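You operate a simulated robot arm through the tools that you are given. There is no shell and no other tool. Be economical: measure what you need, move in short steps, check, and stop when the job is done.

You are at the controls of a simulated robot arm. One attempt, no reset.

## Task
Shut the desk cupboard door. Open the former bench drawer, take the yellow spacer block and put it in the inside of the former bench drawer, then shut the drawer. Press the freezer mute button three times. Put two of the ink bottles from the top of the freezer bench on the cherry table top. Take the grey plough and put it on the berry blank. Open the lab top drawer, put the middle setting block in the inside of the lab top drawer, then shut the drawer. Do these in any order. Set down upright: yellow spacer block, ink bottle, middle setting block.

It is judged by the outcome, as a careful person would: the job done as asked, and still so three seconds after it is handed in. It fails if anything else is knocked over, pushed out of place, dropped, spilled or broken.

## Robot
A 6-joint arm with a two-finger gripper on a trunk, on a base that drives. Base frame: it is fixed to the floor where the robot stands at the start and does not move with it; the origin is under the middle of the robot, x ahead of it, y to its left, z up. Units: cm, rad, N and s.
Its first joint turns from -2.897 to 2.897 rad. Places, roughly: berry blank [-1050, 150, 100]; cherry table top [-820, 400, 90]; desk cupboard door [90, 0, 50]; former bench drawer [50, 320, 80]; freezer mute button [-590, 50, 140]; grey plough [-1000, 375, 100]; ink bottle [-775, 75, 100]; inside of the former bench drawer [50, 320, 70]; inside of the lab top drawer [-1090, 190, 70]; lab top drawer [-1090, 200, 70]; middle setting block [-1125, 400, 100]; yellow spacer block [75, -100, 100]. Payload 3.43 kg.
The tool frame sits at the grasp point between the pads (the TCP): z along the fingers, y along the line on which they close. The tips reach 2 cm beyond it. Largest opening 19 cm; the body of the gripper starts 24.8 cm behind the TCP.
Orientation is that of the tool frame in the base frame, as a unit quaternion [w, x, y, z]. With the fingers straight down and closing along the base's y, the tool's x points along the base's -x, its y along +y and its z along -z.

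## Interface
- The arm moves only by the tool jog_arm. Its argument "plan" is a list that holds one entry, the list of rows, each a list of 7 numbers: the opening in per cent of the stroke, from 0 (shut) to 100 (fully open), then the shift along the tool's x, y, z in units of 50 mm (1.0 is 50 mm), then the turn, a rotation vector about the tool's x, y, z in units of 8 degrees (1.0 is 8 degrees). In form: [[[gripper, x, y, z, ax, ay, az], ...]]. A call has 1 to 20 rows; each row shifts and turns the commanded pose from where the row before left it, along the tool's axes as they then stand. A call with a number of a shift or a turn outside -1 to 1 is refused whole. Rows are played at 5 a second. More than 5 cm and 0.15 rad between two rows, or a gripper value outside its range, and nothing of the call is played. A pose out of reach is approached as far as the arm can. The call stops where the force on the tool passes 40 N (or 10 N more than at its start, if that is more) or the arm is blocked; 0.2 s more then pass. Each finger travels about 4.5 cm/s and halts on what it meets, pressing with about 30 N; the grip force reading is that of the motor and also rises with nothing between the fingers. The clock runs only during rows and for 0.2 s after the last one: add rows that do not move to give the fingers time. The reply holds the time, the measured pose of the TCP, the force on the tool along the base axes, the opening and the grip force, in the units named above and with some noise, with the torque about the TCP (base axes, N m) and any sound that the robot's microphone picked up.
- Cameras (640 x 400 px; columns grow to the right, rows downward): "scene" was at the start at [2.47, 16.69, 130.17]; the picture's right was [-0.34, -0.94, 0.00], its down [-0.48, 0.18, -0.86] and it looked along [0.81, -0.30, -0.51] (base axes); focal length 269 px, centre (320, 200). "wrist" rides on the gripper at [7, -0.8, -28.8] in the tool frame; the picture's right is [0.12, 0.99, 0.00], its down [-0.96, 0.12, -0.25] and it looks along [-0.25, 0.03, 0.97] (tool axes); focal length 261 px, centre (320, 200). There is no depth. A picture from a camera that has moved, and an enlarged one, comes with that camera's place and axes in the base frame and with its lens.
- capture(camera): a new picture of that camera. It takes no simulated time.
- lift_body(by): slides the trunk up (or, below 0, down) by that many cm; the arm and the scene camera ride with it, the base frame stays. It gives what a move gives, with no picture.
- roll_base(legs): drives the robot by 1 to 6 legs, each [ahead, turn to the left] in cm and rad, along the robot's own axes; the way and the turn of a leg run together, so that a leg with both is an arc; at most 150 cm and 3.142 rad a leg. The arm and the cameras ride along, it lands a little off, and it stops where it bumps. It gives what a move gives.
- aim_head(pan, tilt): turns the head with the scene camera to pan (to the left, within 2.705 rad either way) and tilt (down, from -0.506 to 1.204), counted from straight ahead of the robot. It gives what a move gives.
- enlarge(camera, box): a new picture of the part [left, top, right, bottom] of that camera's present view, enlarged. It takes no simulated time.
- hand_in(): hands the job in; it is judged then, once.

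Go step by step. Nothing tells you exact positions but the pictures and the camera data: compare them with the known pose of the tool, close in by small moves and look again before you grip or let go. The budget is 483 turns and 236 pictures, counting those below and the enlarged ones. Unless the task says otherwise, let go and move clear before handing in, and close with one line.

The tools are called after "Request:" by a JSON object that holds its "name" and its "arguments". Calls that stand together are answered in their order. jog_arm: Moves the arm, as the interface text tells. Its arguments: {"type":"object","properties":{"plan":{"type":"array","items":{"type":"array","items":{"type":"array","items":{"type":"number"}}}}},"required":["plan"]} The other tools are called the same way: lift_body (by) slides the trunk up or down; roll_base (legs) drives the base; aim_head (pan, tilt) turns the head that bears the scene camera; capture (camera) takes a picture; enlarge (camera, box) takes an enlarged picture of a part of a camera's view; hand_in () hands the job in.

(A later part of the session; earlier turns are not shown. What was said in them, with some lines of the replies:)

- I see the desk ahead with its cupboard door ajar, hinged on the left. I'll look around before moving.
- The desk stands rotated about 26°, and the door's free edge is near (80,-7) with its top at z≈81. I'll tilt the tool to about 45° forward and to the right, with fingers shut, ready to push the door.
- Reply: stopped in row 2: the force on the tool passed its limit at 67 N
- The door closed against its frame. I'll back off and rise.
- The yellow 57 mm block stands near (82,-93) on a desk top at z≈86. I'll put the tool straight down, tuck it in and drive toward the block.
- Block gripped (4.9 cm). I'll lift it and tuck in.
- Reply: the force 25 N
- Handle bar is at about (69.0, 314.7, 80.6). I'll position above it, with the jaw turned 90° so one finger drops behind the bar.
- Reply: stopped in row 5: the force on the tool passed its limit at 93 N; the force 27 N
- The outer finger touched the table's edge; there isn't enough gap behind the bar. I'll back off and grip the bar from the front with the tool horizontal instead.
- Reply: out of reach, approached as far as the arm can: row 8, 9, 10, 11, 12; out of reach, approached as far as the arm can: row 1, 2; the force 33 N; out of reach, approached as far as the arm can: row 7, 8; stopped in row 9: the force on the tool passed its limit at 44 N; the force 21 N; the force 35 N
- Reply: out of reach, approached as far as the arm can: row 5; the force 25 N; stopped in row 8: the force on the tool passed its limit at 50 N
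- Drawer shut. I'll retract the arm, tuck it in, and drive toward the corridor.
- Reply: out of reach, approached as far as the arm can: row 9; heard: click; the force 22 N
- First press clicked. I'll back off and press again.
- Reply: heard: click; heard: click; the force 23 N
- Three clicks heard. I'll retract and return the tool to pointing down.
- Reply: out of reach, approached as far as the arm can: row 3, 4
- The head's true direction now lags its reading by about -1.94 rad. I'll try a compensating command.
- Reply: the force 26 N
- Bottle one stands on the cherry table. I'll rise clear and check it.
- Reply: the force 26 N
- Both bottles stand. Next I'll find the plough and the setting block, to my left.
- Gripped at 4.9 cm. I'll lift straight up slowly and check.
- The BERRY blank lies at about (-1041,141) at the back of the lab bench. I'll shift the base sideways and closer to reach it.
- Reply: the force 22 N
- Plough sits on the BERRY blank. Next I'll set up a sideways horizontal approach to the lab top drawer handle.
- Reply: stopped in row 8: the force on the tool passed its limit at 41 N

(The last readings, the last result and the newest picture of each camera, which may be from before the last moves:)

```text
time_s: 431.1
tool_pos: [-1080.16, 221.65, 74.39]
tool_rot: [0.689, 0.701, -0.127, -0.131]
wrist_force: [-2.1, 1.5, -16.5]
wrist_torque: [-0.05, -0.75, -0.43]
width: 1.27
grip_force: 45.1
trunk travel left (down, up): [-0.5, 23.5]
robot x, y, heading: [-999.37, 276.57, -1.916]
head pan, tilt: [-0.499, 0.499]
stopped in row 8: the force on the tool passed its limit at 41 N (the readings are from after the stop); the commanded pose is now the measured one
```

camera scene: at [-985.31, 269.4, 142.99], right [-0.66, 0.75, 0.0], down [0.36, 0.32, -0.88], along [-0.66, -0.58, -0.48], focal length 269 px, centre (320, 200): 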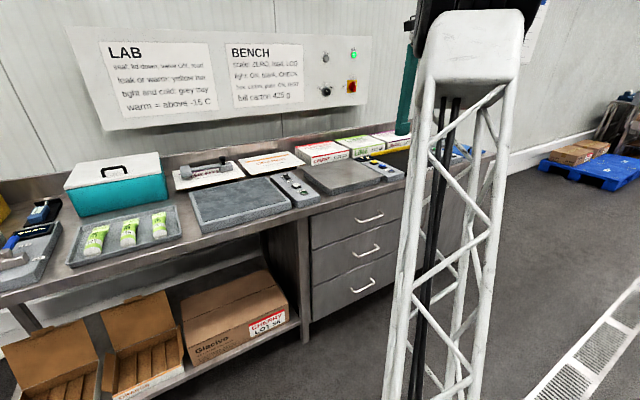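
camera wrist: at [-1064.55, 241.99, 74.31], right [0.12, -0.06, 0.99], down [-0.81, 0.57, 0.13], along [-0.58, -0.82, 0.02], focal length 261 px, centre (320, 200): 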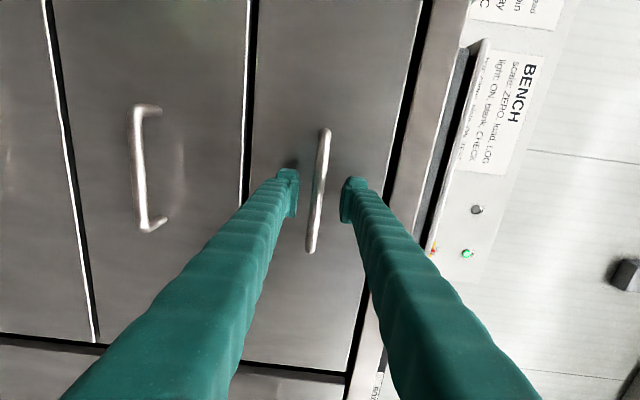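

Request:
{"name": "jog_arm", "arguments": {"plan": [[[12, 0, 0, 0, 0, 0, 0], [12, 0, -0.05, 0, 0, 0, 0], [0, 0, 0, 0, 0, 0, 0], [0, 0, 0, 0, 0, 0, 0], [0, 0, 0, 0, 0, 0, 0]]]}}

Request:
{"name": "enlarge", "arguments": {"camera": "scene", "box": [280, 130, 440, 230]}}

```text
time_s: 432.2
tool_pos: [-1080.1, 221.52, 74.57]
tool_rot: [0.69, 0.701, -0.125, -0.131]
wrist_force: [0.3, -1.6, 6.3]
wrist_torque: [-0.29, -0.71, 0.07]
width: 1.23
grip_force: 45.2
trunk travel left (down, up): [-0.5, 23.5]
robot x, y, heading: [-999.29, 276.34, -1.916]
head pan, tilt: [-0.499, 0.499]
```

```text
4.00 times, centred on (360, 180) of scene
camera zoom: at [-985.27, 269.41, 121.0], right [-0.66, 0.75, 0.0], down [0.36, 0.32, -0.88], along [-0.66, -0.58, -0.48], focal length 1077 px, centre (160, 280)
```

zoom: 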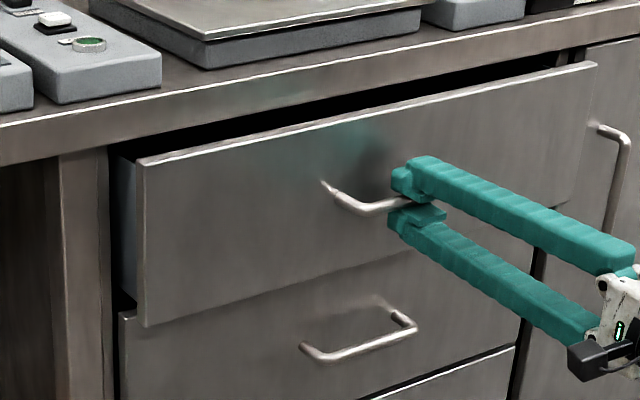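

Request:
{"name": "jog_arm", "arguments": {"plan": [[[0, 0, 0, -0.1, 0, 0, 0], [0, 0, 0, -0.15, 0, 0, 0], [0, 0, 0, -0.2, 0, 0, 0], [0, 0, 0, -0.2, 0, 0, 0], [0, 0, 0, -0.2, 0, 0, 0], [0, 0, 0, -0.2, 0, 0, 0], [0, 0, 0, -0.2, 0, 0, 0], [0, 0, 0, -0.2, 0, 0, 0], [0, 0, 0, -0.2, 0, 0, 0], [0, 0, 0, -0.2, 0, 0, 0], [0, 0, 0, 0, 0, 0, 0]]]}}

```text
time_s: 434.6
tool_pos: [-1076.55, 230.16, 74.62]
tool_rot: [0.689, 0.701, -0.126, -0.131]
wrist_force: [-14.0, 5.4, -4.1]
wrist_torque: [-0.22, -0.67, -0.18]
width: 0.99
grip_force: 43.3
trunk travel left (down, up): [-0.5, 23.5]
robot x, y, heading: [-999.06, 276.64, -1.919]
head pan, tilt: [-0.499, 0.499]
```

Request:
{"name": "jog_arm", "arguments": {"plan": [[[10, 0, 0, 0, 0, 0, 0], [0, 0, 0, 0, 0, 0, 0], [0, 0, 0, 0, 0, 0, 0], [0, -0.005, 0, -0.1, 0, 0, 0], [0, -0.01, 0, -0.2, 0, 0, 0], [0, -0.01, 0, -0.2, 0, 0, 0], [0, -0.01, 0, -0.2, 0, 0, 0], [0, -0.01, 0, -0.2, 0, 0, 0], [0, -0.01, 0, -0.2, 0, 0, 0], [0, -0.01, 0, -0.2, 0, 0, 0], [0, -0.01, 0, -0.2, 0, 0, 0], [0, -0.01, 0, -0.2, 0, 0, 0], [0, -0.01, 0, -0.2, 0, 0, 0], [0, 0, 0, 0, 0, 0, 0]]]}}

Request:
{"name": "capture", "arguments": {"camera": "scene"}}

```text
time_s: 437.5
tool_pos: [-1073.92, 239.15, 74.49]
tool_rot: [0.689, 0.702, -0.126, -0.131]
wrist_force: [0.8, 0.5, -7.2]
wrist_torque: [-0.26, -0.9, -0.15]
width: 0.91
grip_force: 42.9
trunk travel left (down, up): [-0.5, 23.5]
robot x, y, heading: [-999.06, 276.68, -1.918]
head pan, tilt: [-0.499, 0.499]
stopped in row 14: the force on the tool passed its limit at 41 N (the readings are from after the stop); the commanded pose is now the measured one
```

```text
68 pictures are left
camera scene: at [-985.3, 269.4, 121.04], right [-0.66, 0.75, 0.0], down [0.36, 0.32, -0.88], along [-0.66, -0.58, -0.48], focal length 269 px, centre (320, 200)
```

scene: 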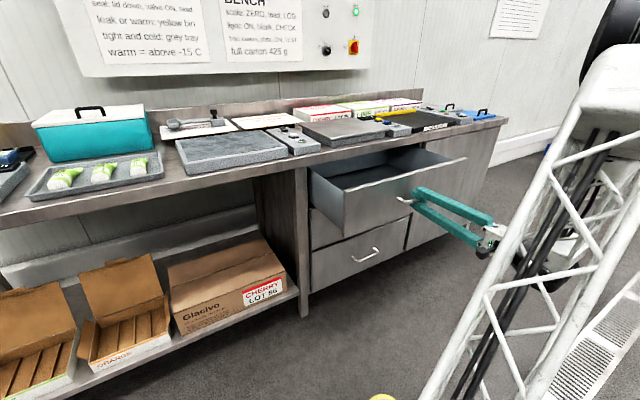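

Request:
{"name": "jog_arm", "arguments": {"plan": [[[25, 0, 0, 0, 0, 0, 0], [25, 0, 0, 0, 0, 0, 0], [25, 0, 0, 0, 0, 0, 0], [25, 0, 0, -0.5, 0, 0, 0], [25, 0, 0, -0.7, 0, 0, 0], [25, 0, 0, -0.6, 0, 0, 0], [25, 0, 0.9, 0, 0, 0, 0], [25, 0, 0.9, 0, 0, 0, 0], [25, 0, 0.9, 0, 0, 0, 0], [25, 0, 0.9, 0, 0, 0, 0], [25, 0, 0.9, 0, 0, 0, 0], [25, 0, 0, 0, 0, 0, 0]]]}}

Request:
{"name": "lift_body", "arguments": {"by": 22}}

Request:
{"name": "capture", "arguments": {"camera": "scene"}}

```text
time_s: 440.1
tool_pos: [-1070.52, 247.18, 97.26]
tool_rot: [0.689, 0.701, -0.125, -0.132]
wrist_force: [0.2, 0.2, -0.1]
wrist_torque: [-0.01, 0.0, 0.02]
width: 4.76
grip_force: 0.0
trunk travel left (down, up): [-0.5, 23.5]
robot x, y, heading: [-999.36, 276.84, -1.916]
head pan, tilt: [-0.499, 0.499]
```

```text
time_s: 442.4
tool_pos: [-1070.56, 247.14, 119.25]
tool_rot: [0.69, 0.701, -0.126, -0.131]
wrist_force: [-1.2, 0.1, 0.6]
wrist_torque: [0.01, 0.02, 0.0]
width: 4.76
grip_force: 0.1
trunk travel left (down, up): [-22.5, 1.5]
robot x, y, heading: [-999.33, 276.85, -1.917]
head pan, tilt: [-0.499, 0.499]
```

```text
67 pictures are left
camera scene: at [-985.27, 269.4, 142.99], right [-0.66, 0.75, 0.0], down [0.36, 0.32, -0.88], along [-0.66, -0.58, -0.48], focal length 269 px, centre (320, 200)
```

scene: 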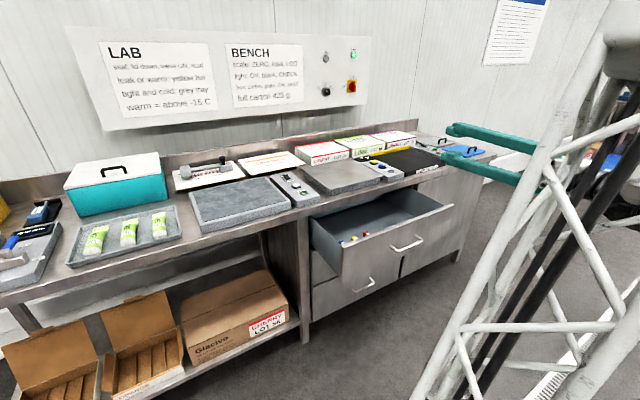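

Request:
{"name": "jog_arm", "arguments": {"plan": [[[40, 0, 0, 0, 1, 0, 0], [40, 0, 0, 0, 1, 0, 0], [40, 0, 0, 0, 1, 0, 0], [40, 0, 0, 0, 1, 0, 0], [40, 0, 0, 0, 1, 0, 0], [40, 0, 0, 0, 1, 0, 0], [40, 0, 0, 0, 1, 0, 0], [40, 0, 0, 0, 1, 0, 0], [40, 0, 0, 0, 1, 0, 0], [40, 0, 0, 0, 1, 0, 0], [40, 0, 0, 0, 1, 0, 0], [40, 0, 0, 0, 0.25, 0, 0], [40, 0, 0, 0, 0, 0, 0]]]}}

Request:
{"name": "capture", "arguments": {"camera": "wrist"}}

Request:
{"name": "jog_arm", "arguments": {"plan": [[[40, 0.83, -0.31, 0, 0, 0, -0.93], [40, 0.83, -0.31, 0, 0, 0, -0.93], [40, 0, 0, 0, 0, 0, -1], [40, 0, 0, 0, 0, 0, -1], [40, 0, 0, 0, 0, 0, -1], [40, 0, 0, 0, 0, 0, -1], [40, 0, 0, 0, 0, 0, -1], [40, 0, 0, 0, 0, 0, -1], [40, 0, 0, 0, 0, 0, -1], [40, 0, 0, 0, 0, 0, -1], [40, 0, 0, 0, 0, 0, -1], [40, 0, 0, 0, 0, 0, -0.39], [40, 0, 0, 0, 0, 0, 0]]]}}

```text
time_s: 445.2
tool_pos: [-1070.49, 246.99, 119.15]
tool_rot: [-0.009, 0.983, -0.182, -0.003]
wrist_force: [-0.3, 0.3, 0.7]
wrist_torque: [0.0, -0.03, -0.01]
width: 7.63
grip_force: 0.1
trunk travel left (down, up): [-22.5, 1.5]
robot x, y, heading: [-999.08, 276.69, -1.922]
head pan, tilt: [-0.499, 0.499]
```

```text
66 pictures are left
camera wrist: at [-1063.47, 244.82, 147.94], right [-0.24, -0.97, -0.02], down [-0.94, 0.23, 0.26], along [-0.24, 0.08, -0.97], focal length 261 px, centre (320, 200)
```

wrist: 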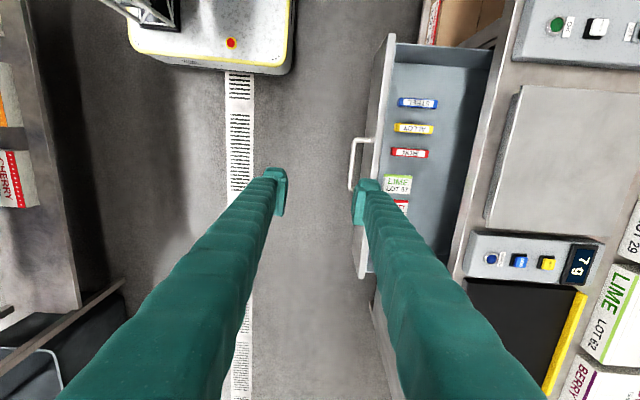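

```text
time_s: 448.0
tool_pos: [-1061.89, 247.54, 119.06]
tool_rot: [-0.007, 0.824, 0.567, 0.003]
wrist_force: [-0.2, 0.4, 0.1]
wrist_torque: [0.03, 0.03, 0.01]
width: 7.62
grip_force: 0.0
trunk travel left (down, up): [-22.5, 1.5]
robot x, y, heading: [-999.02, 276.41, -1.92]
head pan, tilt: [-0.499, 0.499]
```

Request:
{"name": "jog_arm", "arguments": {"plan": [[[40, -0.39, 0.89, 0, 0, 0, 0], [40, -0.39, 0.89, 0, 0, 0, 0], [40, -0.39, 0.89, 0, 0, 0, 0], [40, -0.39, 0.89, 0, 0, 0, 0], [40, -0.39, 0.89, 0, 0, 0, 0], [40, -0.39, 0.89, 0, 0, 0, 0], [40, -0.39, 0.89, 0, 0, 0, 0], [40, -0.39, 0.89, 0, 0, 0, 0], [40, -0.39, 0.89, 0, 0, 0, 0], [40, -0.39, 0.89, 0, 0, 0, 0], [40, -0.39, 0.89, 0, 0, 0, 0], [40, 0, 0, 0, 0, 0, 0]]]}}

Request:
{"name": "roll_base", "arguments": {"legs": [[0, -1.561], [75, 0], [76, 0], [0, -1.57]]}}

Request:
{"name": "aim_head", "arguments": {"pan": 0.0, "tilt": 0.55}}

Request:
{"name": "capture", "arguments": {"camera": "scene"}}

Request:
{"name": "capture", "arguments": {"camera": "wrist"}}

```text
time_s: 450.6
tool_pos: [-1023.56, 210.21, 118.21]
tool_rot: [-0.008, 0.823, 0.567, 0.002]
wrist_force: [0.0, -0.8, 0.5]
wrist_torque: [0.04, 0.0, 0.0]
width: 7.58
grip_force: 0.1
trunk travel left (down, up): [-22.5, 1.5]
robot x, y, heading: [-998.97, 276.39, -1.916]
head pan, tilt: [-0.499, 0.499]
```

```text
time_s: 466.5
tool_pos: [-1116.32, 397.2, 118.21]
tool_rot: [-0.003, -0.564, 0.826, -0.008]
wrist_force: [-0.6, -0.2, -1.3]
wrist_torque: [0.01, -0.03, 0.0]
width: 7.58
grip_force: 0.0
trunk travel left (down, up): [-22.5, 1.5]
robot x, y, heading: [-1141.09, 330.85, 1.216]
head pan, tilt: [-0.499, 0.499]
```

```text
time_s: 467.4
tool_pos: [-1116.33, 397.29, 118.14]
tool_rot: [-0.002, -0.564, 0.826, -0.009]
wrist_force: [0.2, -0.3, 0.1]
wrist_torque: [0.01, -0.03, 0.0]
width: 7.59
grip_force: 0.0
trunk travel left (down, up): [-22.5, 1.5]
robot x, y, heading: [-1141.05, 331.53, 1.216]
head pan, tilt: [0.0, 0.55]
```

```text
65 pictures are left
camera scene: at [-1158.88, 340.82, 142.53], right [0.94, -0.35, 0.0], down [-0.18, -0.49, -0.85], along [0.3, 0.8, -0.52], focal length 269 px, centre (320, 200)
```

scene: 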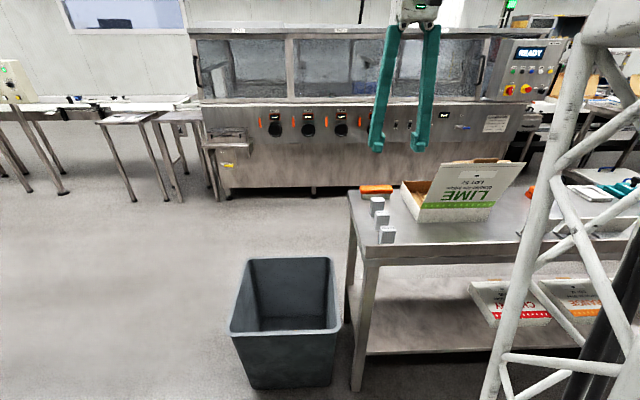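

```text
64 pictures are left
camera wrist: at [-1118.25, 390.91, 147.08], right [-0.97, 0.25, -0.01], down [0.24, 0.94, 0.23], along [0.07, 0.22, -0.97], focal length 261 px, centre (320, 200)
```

wrist: 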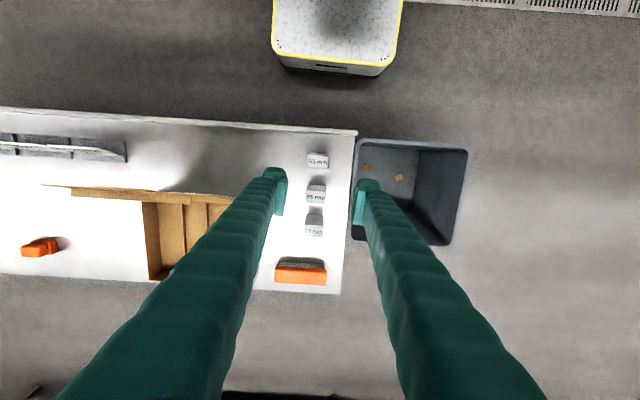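

Request:
{"name": "enlarge", "arguments": {"camera": "wrist", "box": [256, 130, 384, 250]}}

Request:
{"name": "enlarge", "arguments": {"camera": "scene", "box": [340, 175, 436, 255]}}

```text
3.33 times, centred on (320, 190) of wrist
camera zoom: at [-1118.25, 390.91, 147.08], right [-0.97, 0.25, -0.01], down [0.24, 0.94, 0.23], along [0.07, 0.22, -0.97], focal length 869 px, centre (320, 233)
```

zoom: 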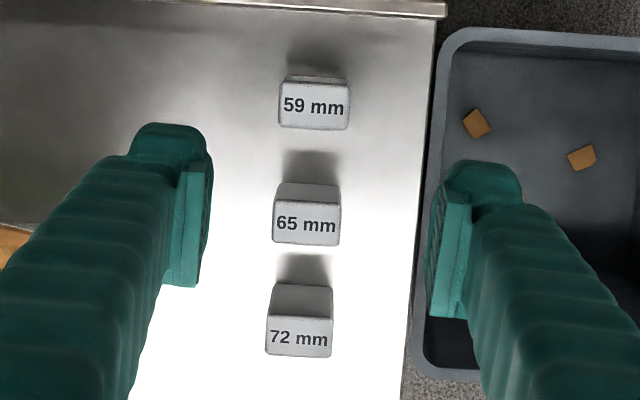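

```text
5.00 times, centred on (388, 215) of scene
camera zoom: at [-1158.88, 340.82, 142.53], right [0.94, -0.35, 0.0], down [-0.18, -0.49, -0.85], along [0.3, 0.8, -0.52], focal length 1346 px, centre (-20, 125)
```

zoom: 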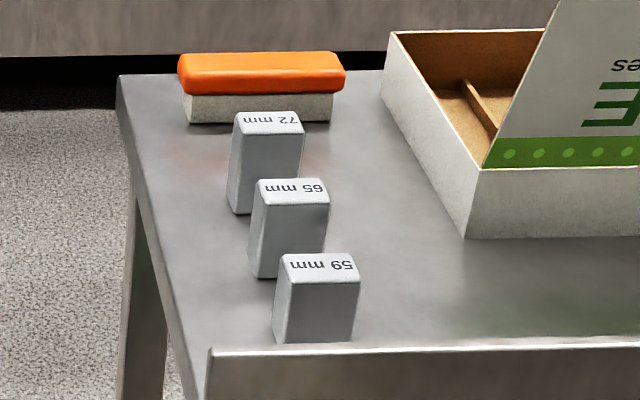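

Request:
{"name": "jog_arm", "arguments": {"plan": [[[40, -0.6, 0, 0, 0, 0, -0.44], [40, -0.59, 0.04, 0.4, 0, 0, 0], [40, 0, 0, 0.9, 0, 0, 0], [40, 0, 0, 0.9, 0, 0, 0], [40, 0, 0, 0.9, 0, 0, 0], [40, 0, 0, 0.9, 0, 0, 0], [40, 0, 0, 0, 0, 0, 0]]]}}

Request:
{"name": "enlarge", "arguments": {"camera": "wrist", "box": [240, 130, 400, 230]}}

```text
time_s: 469.0
tool_pos: [-1114.57, 402.61, 98.16]
tool_rot: [-0.004, -0.589, 0.808, -0.008]
wrist_force: [0.1, 0.2, -0.6]
wrist_torque: [-0.01, 0.01, -0.01]
width: 7.6
grip_force: 0.1
trunk travel left (down, up): [-22.5, 1.5]
robot x, y, heading: [-1141.38, 331.16, 1.219]
head pan, tilt: [0.0, 0.55]
```

```text
4.00 times, centred on (320, 180) of wrist
camera zoom: at [-1115.98, 396.16, 127.08], right [-0.98, 0.19, -0.01], down [0.18, 0.96, 0.23], along [0.05, 0.23, -0.97], focal length 1043 px, centre (320, 280)
```

zoom: 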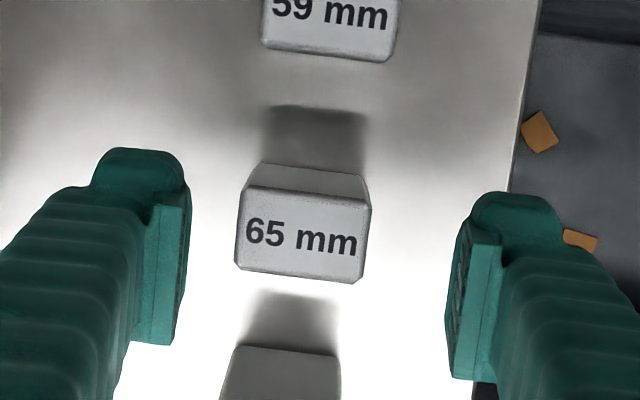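

Request:
{"name": "jog_arm", "arguments": {"plan": [[[40, -0.045, -0.095, 0.6, 0, 0, 0], [40, 0, 0, 0.6, 0, 0, 0], [40, 0, 0, 0.38, 0, 0, 0], [40, 0, 0, 0, 0, 0, 0], [0, 0, 0, 0, 0, 0, 0], [0, 0, 0, 0, 0, 0, 0], [0, 0, 0, 0, 0, 0, 0], [0, 0, 0, 0, 0, 0, 0]]]}}

Request:
{"name": "enlarge", "arguments": {"camera": "scene", "box": [340, 175, 436, 255]}}

```text
time_s: 470.8
tool_pos: [-1113.76, 402.4, 90.22]
tool_rot: [-0.004, -0.588, 0.809, -0.008]
wrist_force: [-0.2, 0.5, 1.0]
wrist_torque: [0.03, 0.02, -0.02]
width: 4.37
grip_force: 30.1
trunk travel left (down, up): [-22.5, 1.5]
robot x, y, heading: [-1141.36, 331.46, 1.217]
head pan, tilt: [0.0, 0.55]
```

```text
5.00 times, centred on (388, 215) of scene
camera zoom: at [-1158.88, 340.83, 142.53], right [0.94, -0.35, 0.0], down [-0.18, -0.49, -0.85], along [0.3, 0.8, -0.52], focal length 1346 px, centre (-20, 125)
```

zoom: 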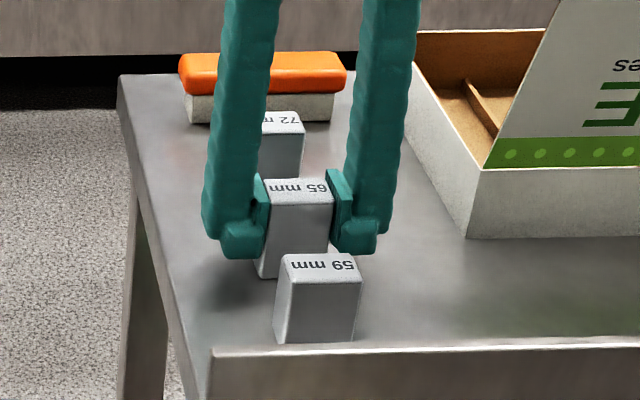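

Request:
{"name": "jog_arm", "arguments": {"plan": [[[0, 0, 0, -0.2, 0, 0, 0], [0, 0, 0, -0.6, 0, 0, 0], [0, 0, 0, -0.9, 0, 0, 0], [0, 0, 0, -0.9, 0, 0, 0], [0, 0, 0, -0.9, 0, 0, 0], [0, 0, 0, -0.9, 0, 0, 0], [0, 0, 0, -0.9, 0, 0, 0], [0, 0, 0, -0.6, 0, 0, 0], [0, 0.5, 0, 0, 0, 0, 0], [0, 0, 0, 0, 0, 0, 0]]]}}

Request:
{"name": "roll_base", "arguments": {"legs": [[-15, 0], [0, -1.474], [61, 0], [60, 0], [0, -1.66]]}}

Request:
{"name": "aim_head", "arguments": {"pan": -0.2, "tilt": 0.6}}

Request:
{"name": "capture", "arguments": {"camera": "scene"}}

Request:
{"name": "capture", "arguments": {"camera": "wrist"}}

```text
time_s: 473.0
tool_pos: [-1115.05, 400.89, 119.75]
tool_rot: [-0.004, -0.589, 0.808, -0.008]
wrist_force: [-0.6, -0.9, -1.8]
wrist_torque: [0.05, -0.04, -0.02]
width: 4.39
grip_force: 30.3
trunk travel left (down, up): [-22.5, 1.5]
robot x, y, heading: [-1141.59, 331.27, 1.212]
head pan, tilt: [0.0, 0.55]
```

```text
time_s: 488.6
tool_pos: [-1056.92, 217.1, 119.83]
tool_rot: [-0.008, 0.815, 0.579, 0.003]
wrist_force: [-0.2, 0.7, -1.8]
wrist_torque: [0.0, 0.02, -0.03]
width: 4.38
grip_force: 30.0
trunk travel left (down, up): [-22.5, 1.5]
robot x, y, heading: [-1029.0, 286.22, -1.954]
head pan, tilt: [0.0, 0.55]
```

```text
time_s: 489.3
tool_pos: [-1057.04, 217.0, 119.79]
tool_rot: [-0.008, 0.815, 0.579, 0.003]
wrist_force: [0.3, 0.0, -2.0]
wrist_torque: [-0.01, -0.03, -0.01]
width: 4.41
grip_force: 29.8
trunk travel left (down, up): [-22.5, 1.5]
robot x, y, heading: [-1029.04, 286.0, -1.947]
head pan, tilt: [-0.201, 0.6]
```

```text
59 pictures are left
camera scene: at [-1013.16, 276.77, 142.08], right [-0.84, 0.55, 0.0], down [0.31, 0.47, -0.83], along [-0.45, -0.69, -0.56], focal length 269 px, centre (320, 200)
```

scene: 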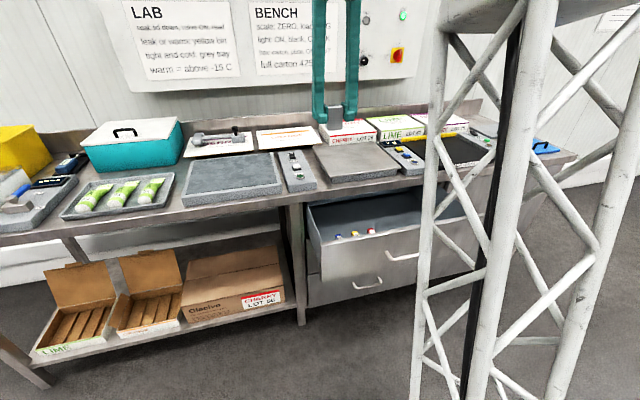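

```text
58 pictures are left
camera wrist: at [-1055.32, 223.53, 148.7], right [0.98, -0.21, -0.01], down [-0.21, -0.95, 0.23], along [-0.06, -0.22, -0.97], focal length 261 px, centre (320, 200)
```

wrist: 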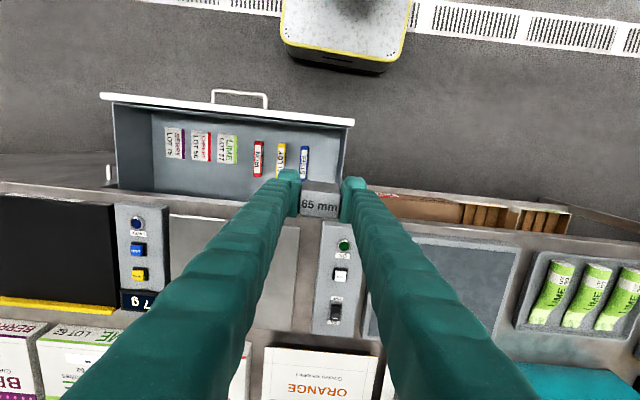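

Request:
{"name": "jog_arm", "arguments": {"plan": [[[0, 0, 0, 0, 0, 0, 1], [0, 0, 0, 0, 0, 0, 1], [0, 0, 0, 0, 0, 0, 1], [0, 0, 0, 0, 0, 0, 1], [0, 0, 0, 0, 0, 0, 1], [0, 0, 0, 0, 0, 0, 1], [0, 0, 0, 0, 0, 0, 1], [0, 0, 0, 0, 0, 0, 1], [0, 0, 0, 0, 0, 0, 1], [0, 0, 0, 0, 0, 0, 1], [0, 0, 0, 0, 0, 0, 1], [0, 0, 0, 0, 0, 0, 0.25], [0, 0.12, 0, 0.9, 0, 0, 0], [0, 0, 0, 0.9, 0, 0, 0], [0, 0, 0, 0.9, 0, 0, 0], [0, 0, 0, 0.9, 0, 0, 0], [0, 0, 0, 0, 0, 0, 0]]]}}

Request:
{"name": "capture", "arguments": {"camera": "wrist"}}

Request:
{"name": "enlarge", "arguments": {"camera": "scene", "box": [280, 140, 440, 240]}}

```text
time_s: 492.9
tool_pos: [-1056.44, 217.1, 101.76]
tool_rot: [-0.008, 0.986, -0.166, -0.003]
wrist_force: [-1.4, -0.3, -2.2]
wrist_torque: [0.0, 0.01, -0.02]
width: 4.41
grip_force: 30.2
trunk travel left (down, up): [-22.5, 1.5]
robot x, y, heading: [-1028.92, 286.16, -1.949]
head pan, tilt: [-0.201, 0.6]
```

```text
57 pictures are left
camera wrist: at [-1049.34, 215.23, 130.5], right [-0.21, -0.98, -0.02], down [-0.95, 0.2, 0.25], along [-0.25, 0.07, -0.97], focal length 261 px, centre (320, 200)
```

wrist: 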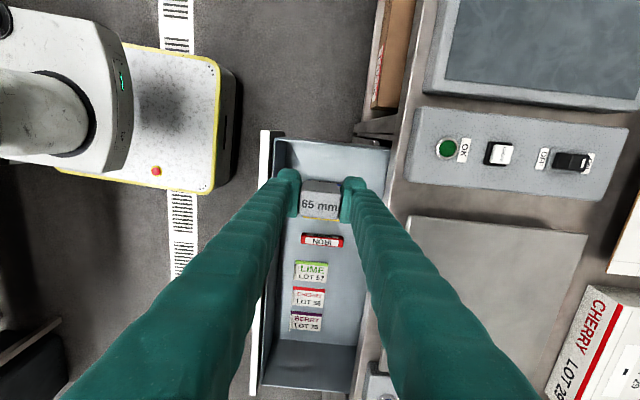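

```text
4.00 times, centred on (360, 190) of scene
camera zoom: at [-1013.16, 276.77, 142.08], right [-0.84, 0.55, 0.0], down [0.31, 0.47, -0.82], along [-0.45, -0.69, -0.57], focal length 1077 px, centre (160, 240)
```

zoom: 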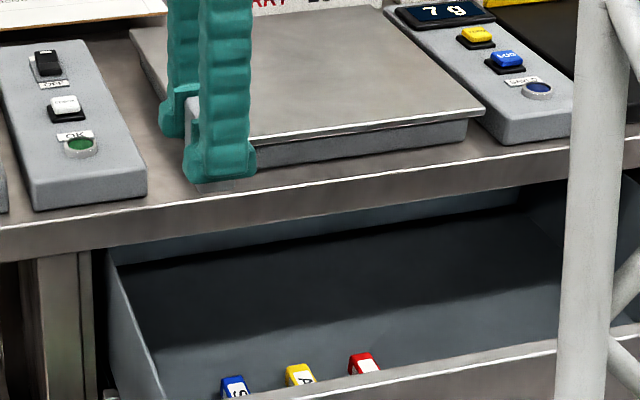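

Request:
{"name": "jog_arm", "arguments": {"plan": [[[0, 0, 0, 0.9, 0, 0, 0], [0, 0, 0, 0.9, 0, 0, 0], [0, 0, 0, 0.9, 0, 0, 0], [0, 0, 0, 0.9, 0, 0, 0], [0, 0, 0, 0.7, 0, 0, 0], [0, 0, 0, 0, 0, 0, 0]]]}}

Request:
{"name": "capture", "arguments": {"camera": "wrist"}}

Request:
{"name": "enlarge", "arguments": {"camera": "scene", "box": [280, 160, 440, 260]}}

```text
time_s: 494.3
tool_pos: [-1056.99, 217.49, 80.35]
tool_rot: [-0.008, 0.986, -0.167, -0.003]
wrist_force: [0.0, 0.2, -1.8]
wrist_torque: [-0.04, 0.0, -0.03]
width: 4.39
grip_force: 29.8
trunk travel left (down, up): [-22.5, 1.5]
robot x, y, heading: [-1029.31, 285.8, -1.95]
head pan, tilt: [-0.201, 0.6]
```

```text
55 pictures are left
camera wrist: at [-1049.9, 215.51, 109.09], right [-0.21, -0.98, -0.02], down [-0.95, 0.2, 0.25], along [-0.25, 0.07, -0.97], focal length 261 px, centre (320, 200)
```

wrist: 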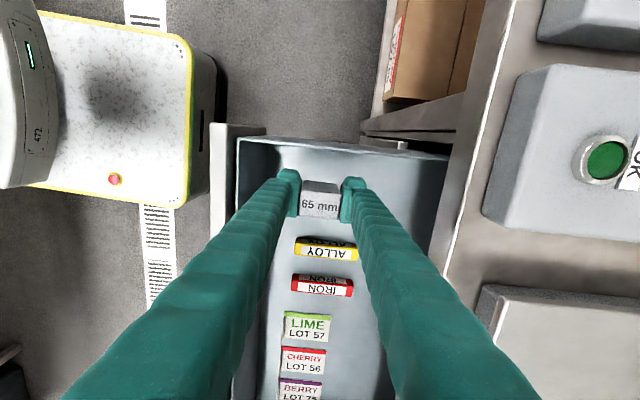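

```text
4.00 times, centred on (360, 210) of scene
camera zoom: at [-1013.16, 276.77, 142.08], right [-0.84, 0.55, 0.0], down [0.31, 0.47, -0.82], along [-0.45, -0.69, -0.57], focal length 1077 px, centre (160, 160)
```

zoom: 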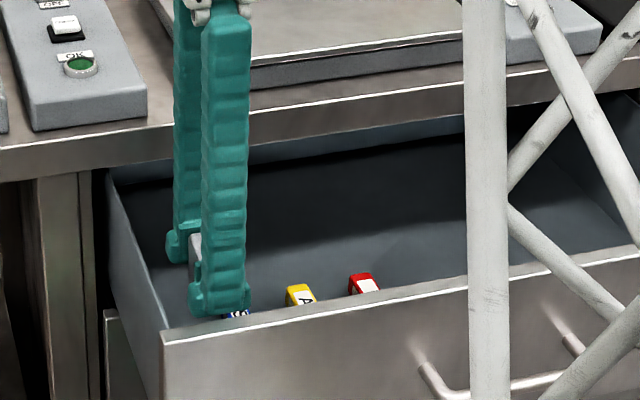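

Request:
{"name": "jog_arm", "arguments": {"plan": [[[0, 0.2, 0, 0, 0, 0, 0], [0, 0, 0, 0.1, 0, 0, 0], [0, 0, 0, 0.1, 0, 0, 0], [0, 0, 0, 0.1, 0, 0, 0], [0, 0, 0, 0.1, 0, 0, 0], [0, 0, 0, 0.1, 0, 0, 0], [0, 0, 0, 0.1, 0, 0, 0], [0, 0, 0, 0, 0, 0, 0]]]}}

Request:
{"name": "capture", "arguments": {"camera": "wrist"}}

```text
time_s: 496.1
tool_pos: [-1055.63, 217.42, 77.21]
tool_rot: [-0.008, 0.986, -0.168, -0.003]
wrist_force: [0.5, 0.4, -1.4]
wrist_torque: [-0.04, -0.02, -0.02]
width: 4.38
grip_force: 30.1
trunk travel left (down, up): [-22.5, 1.5]
robot x, y, heading: [-1029.41, 285.89, -1.95]
head pan, tilt: [-0.201, 0.6]
```

```text
53 pictures are left
camera wrist: at [-1048.58, 215.39, 105.97], right [-0.21, -0.98, -0.02], down [-0.95, 0.2, 0.25], along [-0.25, 0.07, -0.97], focal length 261 px, centre (320, 200)
```

wrist: 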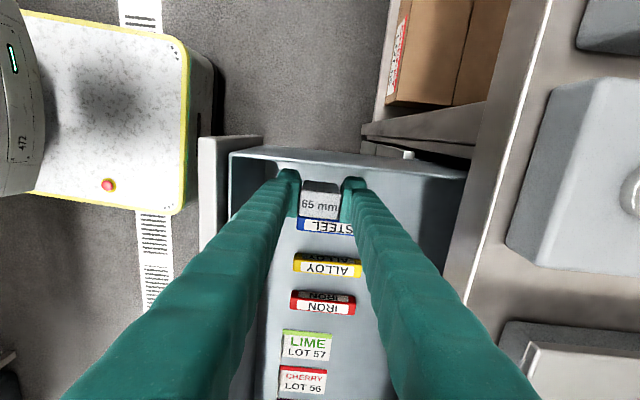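

Request:
{"name": "jog_arm", "arguments": {"plan": [[[0, 0, 0, 0.08, 0, 0, 0], [0, 0, 0, 0.08, 0, 0, 0], [0, 0, 0, 0.08, 0, 0, 0], [0, 0, 0, 0.08, 0, 0, 0], [0, 0, 0, 0.08, 0, 0, 0], [0, 0, 0, 0, 0, 0, 0]]]}}

```text
time_s: 497.5
tool_pos: [-1055.52, 217.42, 75.35]
tool_rot: [-0.01, 0.986, -0.167, -0.003]
wrist_force: [0.7, 1.0, -2.7]
wrist_torque: [-0.02, 0.0, -0.02]
width: 4.39
grip_force: 30.3
trunk travel left (down, up): [-22.5, 1.5]
robot x, y, heading: [-1028.73, 285.93, -1.948]
head pan, tilt: [-0.201, 0.6]
```

Request:
{"name": "jog_arm", "arguments": {"plan": [[[0, 0, 0, 0.06, 0, 0, 0], [0, 0, 0, 0.06, 0, 0, 0], [0, 0, 0, 0.06, 0, 0, 0], [0, 0, 0, 0.06, 0, 0, 0], [0, 0, 0, 0, 0, 0, 0]]]}}

Request:
{"name": "enlarge", "arguments": {"camera": "wrist", "box": [240, 130, 400, 250]}}

```text
time_s: 498.7
tool_pos: [-1055.5, 217.44, 74.06]
tool_rot: [-0.009, 0.986, -0.167, -0.003]
wrist_force: [0.9, 0.3, -2.3]
wrist_torque: [-0.02, 0.0, 0.01]
width: 4.39
grip_force: 30.1
trunk travel left (down, up): [-22.5, 1.5]
robot x, y, heading: [-1029.01, 285.96, -1.951]
head pan, tilt: [-0.201, 0.6]
```

```text
3.33 times, centred on (320, 190) of wrist
camera zoom: at [-1048.51, 215.47, 102.87], right [-0.21, -0.98, -0.02], down [-0.95, 0.2, 0.25], along [-0.25, 0.07, -0.97], focal length 869 px, centre (320, 233)
```

zoom: 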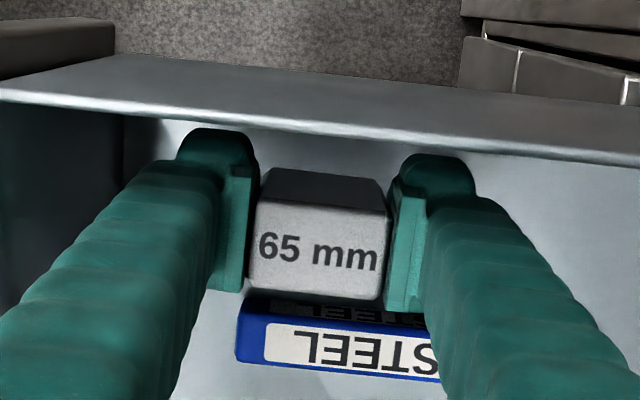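

Request:
{"name": "jog_arm", "arguments": {"plan": [[[0, 0, 0, 0.06, 0, 0, 0], [0, 0, 0, 0.06, 0, 0, 0], [0, 0, 0, 0.06, 0, 0, 0], [0, 0, 0, 0.06, 0, 0, 0], [0, 0, 0, 0, 0, 0, 0]]]}}

```text
time_s: 499.9
tool_pos: [-1055.5, 217.4, 72.96]
tool_rot: [-0.009, 0.986, -0.167, -0.003]
wrist_force: [0.0, -0.2, -1.3]
wrist_torque: [-0.02, -0.04, 0.0]
width: 4.4
grip_force: 30.1
trunk travel left (down, up): [-22.5, 1.5]
robot x, y, heading: [-1029.04, 285.97, -1.948]
head pan, tilt: [-0.201, 0.6]
```

Request:
{"name": "jog_arm", "arguments": {"plan": [[[0, 0, 0, 0.06, 0, 0, 0], [0, 0, 0, 0.06, 0, 0, 0], [0, 0, 0, 0.06, 0, 0, 0], [0, 0, 0, 0.05, 0, 0, 0], [0, 0, 0, 0, 0, 0, 0]]]}}

Request:
{"name": "enlarge", "arguments": {"camera": "scene", "box": [300, 180, 380, 250]}}

```text
time_s: 501.1
tool_pos: [-1055.63, 217.4, 71.76]
tool_rot: [-0.009, 0.986, -0.167, -0.003]
wrist_force: [-0.2, -0.2, -1.8]
wrist_torque: [0.0, -0.01, 0.0]
width: 4.39
grip_force: 30.5
trunk travel left (down, up): [-22.5, 1.5]
robot x, y, heading: [-1029.51, 286.06, -1.945]
head pan, tilt: [-0.201, 0.6]
```

```text
5.71 times, centred on (340, 215) of scene
camera zoom: at [-1013.16, 276.77, 142.08], right [-0.84, 0.55, 0.0], down [0.31, 0.47, -0.82], along [-0.45, -0.69, -0.57], focal length 1539 px, centre (206, 114)
```

zoom: 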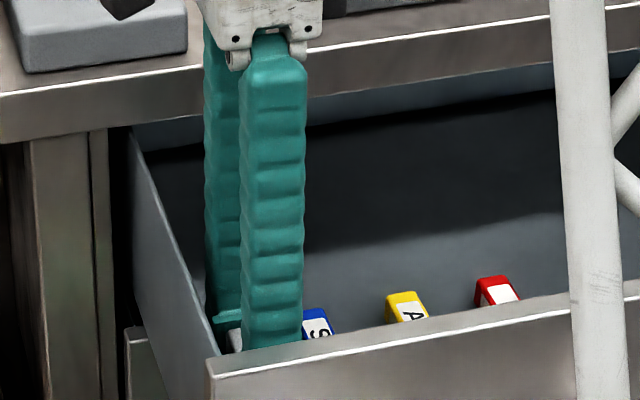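

Request:
{"name": "jog_arm", "arguments": {"plan": [[[0, 0, 0, 0.06, 0, 0, 0], [0, 0, 0, 0.06, 0, 0, 0], [0, 0, 0, 0.05, 0, 0, 0], [0, 0, 0, 0.05, 0, 0, 0], [0, 0, 0, 0, 0, 0, 0]]]}}

```text
time_s: 502.3
tool_pos: [-1055.61, 217.35, 70.76]
tool_rot: [-0.008, 0.986, -0.167, -0.003]
wrist_force: [-2.4, -0.5, 25.7]
wrist_torque: [-0.43, -0.06, -0.02]
width: 4.41
grip_force: 30.4
trunk travel left (down, up): [-22.5, 1.5]
robot x, y, heading: [-1029.09, 285.9, -1.951]
head pan, tilt: [-0.201, 0.6]
```

Request:
{"name": "jog_arm", "arguments": {"plan": [[[24, 0, 0, -0.03, 0, 0, 0], [36, 0, 0, 0, 0, 0, 0], [36, 0, 0, 0, 0, 0, 0], [36, 0, 0, 0, 0, 0, 0], [36, 0, 0, -0.4, 0, 0, 0], [36, 0, 0, -0.9, 0, 0, 0], [36, 0, 0, -0.9, 0, 0, 0], [36, 0, 0, -0.9, 0, 0, 0], [36, 0, 0, -0.9, 0, 0, 0], [36, 0, 0, -0.9, 0, 0, 0], [36, 0, 0, -0.9, 0, 0, 0], [36, 0, 0, -0.9, 0, 0, 0], [36, 0, 0, -0.9, 0, 0, 0], [36, 0, 0, 0, 0, 0, 0]]]}}

Request:
{"name": "capture", "arguments": {"camera": "wrist"}}

```text
time_s: 505.3
tool_pos: [-1055.25, 216.62, 108.99]
tool_rot: [-0.007, 0.986, -0.167, -0.003]
wrist_force: [-0.3, -0.6, 0.7]
wrist_torque: [-0.04, -0.01, -0.01]
width: 6.84
grip_force: 0.2
trunk travel left (down, up): [-22.5, 1.5]
robot x, y, heading: [-1028.87, 286.06, -1.949]
head pan, tilt: [-0.201, 0.6]
```

```text
50 pictures are left
camera wrist: at [-1048.3, 214.56, 137.79], right [-0.21, -0.98, -0.02], down [-0.95, 0.2, 0.25], along [-0.25, 0.07, -0.97], focal length 261 px, centre (320, 200)
```

wrist: 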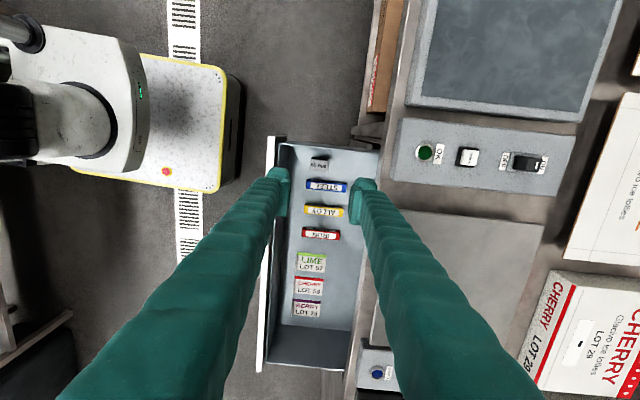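

Request:
{"name": "jog_arm", "arguments": {"plan": [[[0, 0, 0, 0, 0, 0, -1], [0, 0, 0, 0, 0, 0, -1], [0, 0, 0, 0, 0, 0, -1], [0, 0, 0, 0, 0, 0, -1], [0, 0, 0, 0, 0, 0, -1], [0, 0, 0, 0, 0, 0, -1], [0, 0, 0, 0, 0, 0, -1], [0, 0, 0, 0, 0, 0, -1], [0, 0, 0, 0, 0, 0, -1], [0, 0, 0, 0, 0, 0, -1], [0, 0, 0, 0, 0, 0, -1], [0, 0, 0, 0, 0, 0, -0.25], [0, 0, 0, 0, 0, 0, 0]]]}}

Request:
{"name": "jog_arm", "arguments": {"plan": [[[0, 0.666, -0.72, 0, 0, 0, 0], [0, 0.666, -0.72, 0, 0, 0, 0], [0, 0.666, -0.72, 0, 0, 0, 0], [0, 0.666, -0.72, 0, 0, 0, 0], [0, 0.666, -0.72, 0, 0, 0, 0], [0, 0.666, -0.72, 0, 0, 0, 0], [0, 0.666, -0.72, 0, 0, 0, 0], [0, 0, 0, 0.9, 0, 0, 0], [0, 0, 0, 0.9, 0, 0, 0], [0, 0, 0, 0.9, 0, 0, 0], [0, 0, 0, 0, 0, 0, 0]]]}}

Request:
{"name": "capture", "arguments": {"camera": "wrist"}}

```text
time_s: 508.1
tool_pos: [-1055.43, 216.75, 108.66]
tool_rot: [-0.008, 0.815, 0.579, 0.004]
wrist_force: [0.2, -0.7, 0.1]
wrist_torque: [0.02, 0.0, -0.02]
width: 0.0
grip_force: 30.7
trunk travel left (down, up): [-22.5, 1.5]
robot x, y, heading: [-1028.73, 286.38, -1.949]
head pan, tilt: [-0.201, 0.6]
```

```text
time_s: 510.5
tool_pos: [-1071.45, 247.75, 96.01]
tool_rot: [-0.008, 0.815, 0.579, 0.003]
wrist_force: [-0.3, -0.5, -0.2]
wrist_torque: [-0.01, 0.01, 0.01]
width: 0.0
grip_force: 30.2
trunk travel left (down, up): [-22.5, 1.5]
robot x, y, heading: [-1029.39, 286.03, -1.951]
head pan, tilt: [-0.201, 0.6]
```

```text
49 pictures are left
camera wrist: at [-1069.84, 254.12, 124.96], right [0.98, -0.21, -0.01], down [-0.21, -0.95, 0.23], along [-0.06, -0.22, -0.97], focal length 261 px, centre (320, 200)
```

wrist: 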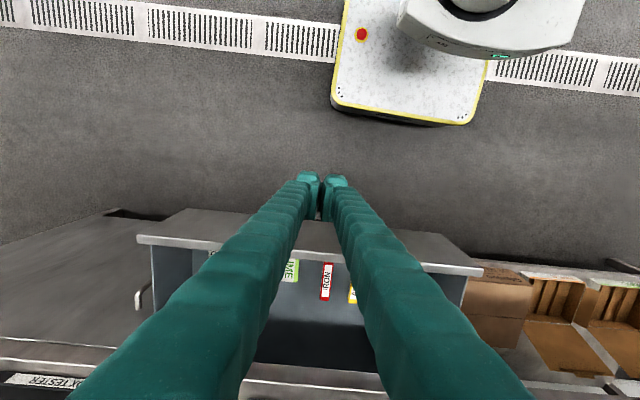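

Request:
{"name": "jog_arm", "arguments": {"plan": [[[0, 0, 0, 0.9, 0, 0, 0], [0, 0, 0, 0.9, 0, 0, 0], [0, 0, 0, 0.9, 0, 0, 0], [0, 0, 0, 0.9, 0, 0, 0], [0, 0, 0, 0.7, 0, 0, 0], [0, 0, 0, 0, 0, 0, 0], [0, -0.5, 0, 0, 0, 0, 0], [0, -0.3, 0, 0, 0, 0, 0], [0, -0.2, 0, 0, 0, 0, 0], [0, -0.2, 0, 0, 0, 0, 0], [0, -0.2, 0, 0, 0, 0, 0], [0, -0.2, 0, 0, 0, 0, 0], [0, -0.2, 0, 0, 0, 0, 0], [0, -0.2, 0, 0, 0, 0, 0], [0, -0.2, 0, 0, 0, 0, 0], [0, -0.2, 0, 0, 0, 0, 0], [0, -0.2, 0, 0, 0, 0, 0], [0, -0.2, 0, 0, 0, 0, 0], [0, 0, 0, 0, 0, 0, 0]]]}}

Request:
{"name": "enlarge", "arguments": {"camera": "scene", "box": [280, 160, 440, 260]}}

```text
time_s: 514.5
tool_pos: [-1076.5, 234.47, 74.31]
tool_rot: [-0.008, 0.815, 0.579, 0.004]
wrist_force: [0.3, 0.4, 1.0]
wrist_torque: [0.02, 0.04, 0.01]
width: 0.02
grip_force: 30.2
trunk travel left (down, up): [-22.5, 1.5]
robot x, y, heading: [-1028.72, 286.19, -1.947]
head pan, tilt: [-0.201, 0.6]
```

```text
4.00 times, centred on (360, 210) of scene
camera zoom: at [-1013.17, 276.78, 142.08], right [-0.84, 0.55, 0.0], down [0.31, 0.47, -0.83], along [-0.45, -0.69, -0.56], focal length 1077 px, centre (160, 160)
```

zoom: 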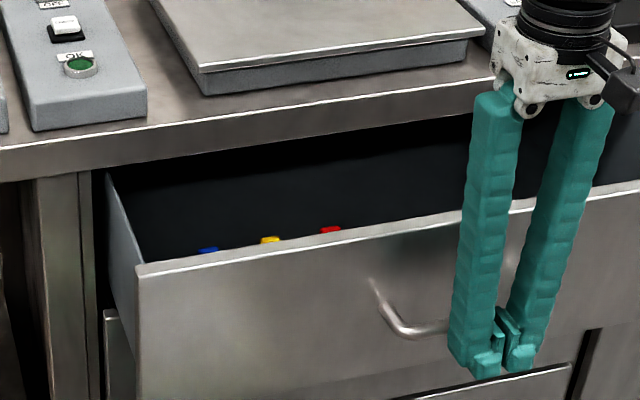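

Request:
{"name": "jog_arm", "arguments": {"plan": [[[0, -0.2, 0, 0, 0, 0, 0], [0, -0.2, 0, 0, 0, 0, 0], [0, -0.2, 0, 0, 0, 0, 0], [0, -0.2, 0, 0, 0, 0, 0], [0, -0.2, 0, 0, 0, 0, 0], [0, -0.2, 0, 0, 0, 0, 0], [0, -0.2, 0, 0, 0, 0, 0], [0, -0.2, 0, 0, 0, 0, 0], [0, -0.2, 0, 0, 0, 0, 0], [0, -0.2, 0, 0, 0, 0, 0], [0, -0.2, 0, 0, 0, 0, 0], [0, -0.2, 0, 0, 0, 0, 0], [0, -0.2, 0, 0, 0, 0, 0], [0, -0.15, 0, 0, 0, 0, 0], [0, -0.15, 0, 0, 0, 0, 0], [0, -0.15, 0, 0, 0, 0, 0], [0, -0.15, 0, 0, 0, 0, 0], [0, -0.15, 0, 0, 0, 0, 0]]]}}

Request:
{"name": "enlarge", "arguments": {"camera": "scene", "box": [280, 160, 440, 260]}}

```text
time_s: 518.2
tool_pos: [-1081.47, 219.84, 73.67]
tool_rot: [-0.01, 0.815, 0.579, 0.008]
wrist_force: [3.4, 7.8, -1.4]
wrist_torque: [-0.09, -0.05, 0.06]
width: 0.01
grip_force: 34.9
trunk travel left (down, up): [-22.5, 1.5]
robot x, y, heading: [-1029.29, 286.02, -1.95]
head pan, tilt: [-0.201, 0.6]
stopped in row 18: the force on the tool passed its limit at 50 N (the readings are from after the stop); the commanded pose is now the measured one
```

```text
4.00 times, centred on (360, 210) of scene
camera zoom: at [-1013.16, 276.82, 142.07], right [-0.84, 0.55, 0.0], down [0.31, 0.47, -0.83], along [-0.45, -0.69, -0.56], focal length 1077 px, centre (160, 160)
```

zoom: 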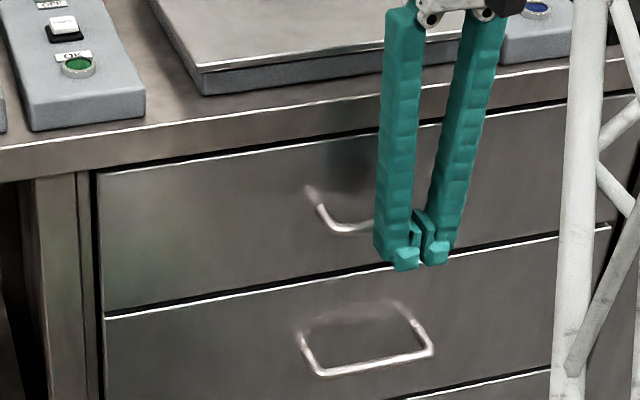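

Request:
{"name": "jog_arm", "arguments": {"plan": [[[0, 0.4, 0, 0, 0, 0, 0], [0, 0.9, 0, 0, 0, 0, 0], [0, 0.9, 0, 0, 0, 0, 0], [0, 0.9, 0, 0, 0, 0, 0], [0, 0, 0, -0.9, 0, 0, 0], [0, 0, 0, -0.9, 0, 0, 0], [0, 0, 0, -0.9, 0, 0, 0], [0, 0, 0, -0.9, 0, 0, 0], [0, 0, 0, -0.9, 0, 0, 0], [0, 0, 0, -0.9, 0, 0, 0], [0, 0, 0, -0.9, 0, 0, 0], [0, 0, 0, 0, 0, 0, 0]]]}}

Request:
{"name": "capture", "arguments": {"camera": "scene"}}

Request:
{"name": "aim_head", "arguments": {"pan": 2.3, "tilt": 0.25}}

Request:
{"name": "capture", "arguments": {"camera": "scene"}}

```text
time_s: 520.8
tool_pos: [-1076.04, 233.48, 105.67]
tool_rot: [-0.01, 0.815, 0.579, 0.007]
wrist_force: [-0.7, -0.1, 0.5]
wrist_torque: [-0.07, 0.01, -0.01]
width: 0.0
grip_force: 33.9
trunk travel left (down, up): [-22.5, 1.5]
robot x, y, heading: [-1029.04, 286.27, -1.952]
head pan, tilt: [-0.201, 0.6]
```

```text
46 pictures are left
camera scene: at [-1013.16, 276.8, 142.08], right [-0.84, 0.55, 0.0], down [0.31, 0.47, -0.83], along [-0.45, -0.69, -0.56], focal length 269 px, centre (320, 200)
```

scene: 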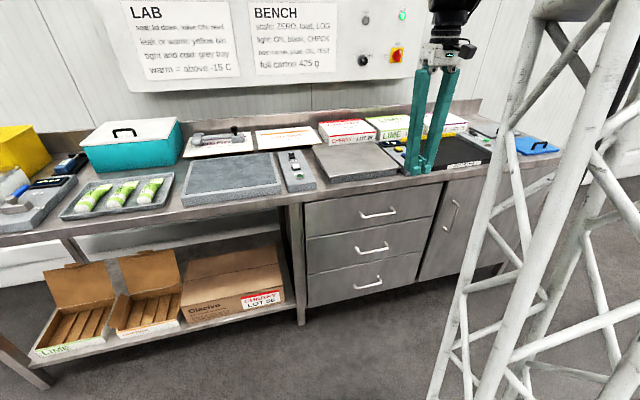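

```text
time_s: 523.1
tool_pos: [-1076.11, 233.45, 105.55]
tool_rot: [-0.009, 0.816, 0.578, 0.008]
wrist_force: [0.2, 0.5, -0.9]
wrist_torque: [-0.01, -0.03, -0.02]
width: 0.02
grip_force: 34.3
trunk travel left (down, up): [-22.5, 1.5]
robot x, y, heading: [-1029.12, 286.02, -1.955]
head pan, tilt: [2.3, 0.25]
```

```text
45 pictures are left
camera scene: at [-999.54, 287.38, 145.3], right [0.34, -0.94, 0.0], down [-0.23, -0.08, -0.97], along [0.91, 0.33, -0.25], focal length 269 px, centre (320, 200)
```

scene: 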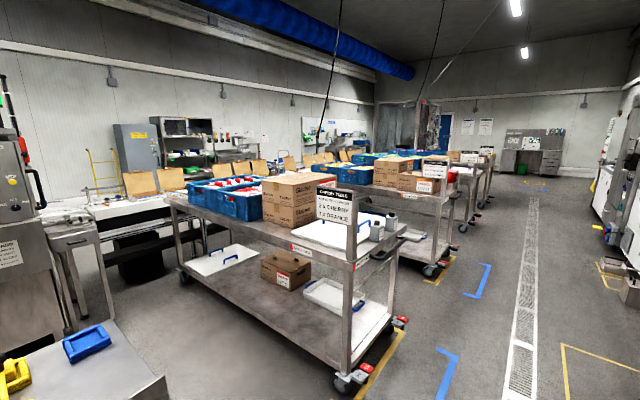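

Request:
{"name": "enlarge", "arguments": {"camera": "scene", "box": [490, 115, 586, 195]}}

Request:
{"name": "enlarge", "arguments": {"camera": "scene", "box": [340, 190, 436, 270]}}

```text
5.00 times, centred on (538, 155) of scene
camera zoom: at [-999.54, 287.38, 145.3], right [0.34, -0.94, 0.0], down [-0.23, -0.08, -0.97], along [0.91, 0.33, -0.25], focal length 1346 px, centre (-770, 425)
```

zoom: 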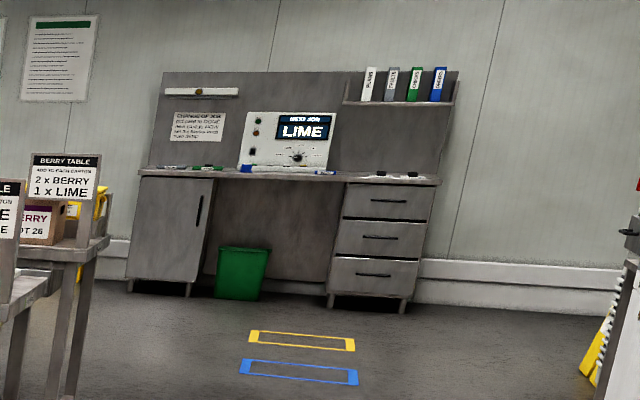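

```text
5.00 times, centred on (388, 230) of scene
camera zoom: at [-999.54, 287.38, 145.3], right [0.34, -0.94, 0.0], down [-0.23, -0.08, -0.97], along [0.91, 0.33, -0.25], focal length 1346 px, centre (-20, 50)
```

zoom: 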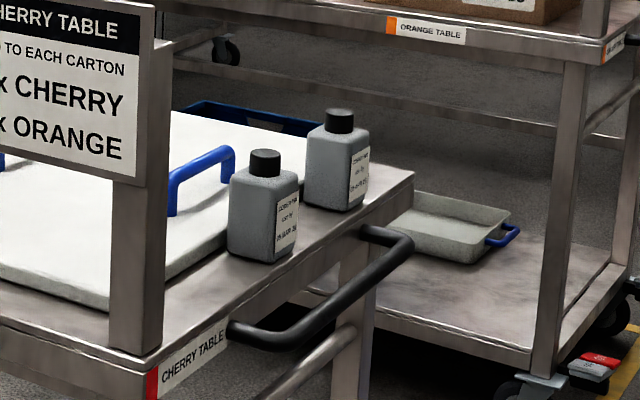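

The last pictures show the cupboard door and lab drawer shut, the plough on its blank, and both bottles upright. The former bench drawer was shut when I left it, and the arm is clear, so I'm handing in.

Request:
{"name": "hand_in", "arguments": {}}

```text
The job is handed in.
```

I did every item on the list and handed the job in: the cupboard door is shut, the spacer and setting blocks are in their shut drawers, mute was pressed three times, two ink bottles are on the cherry table, and the grey plough is on the berry blank.
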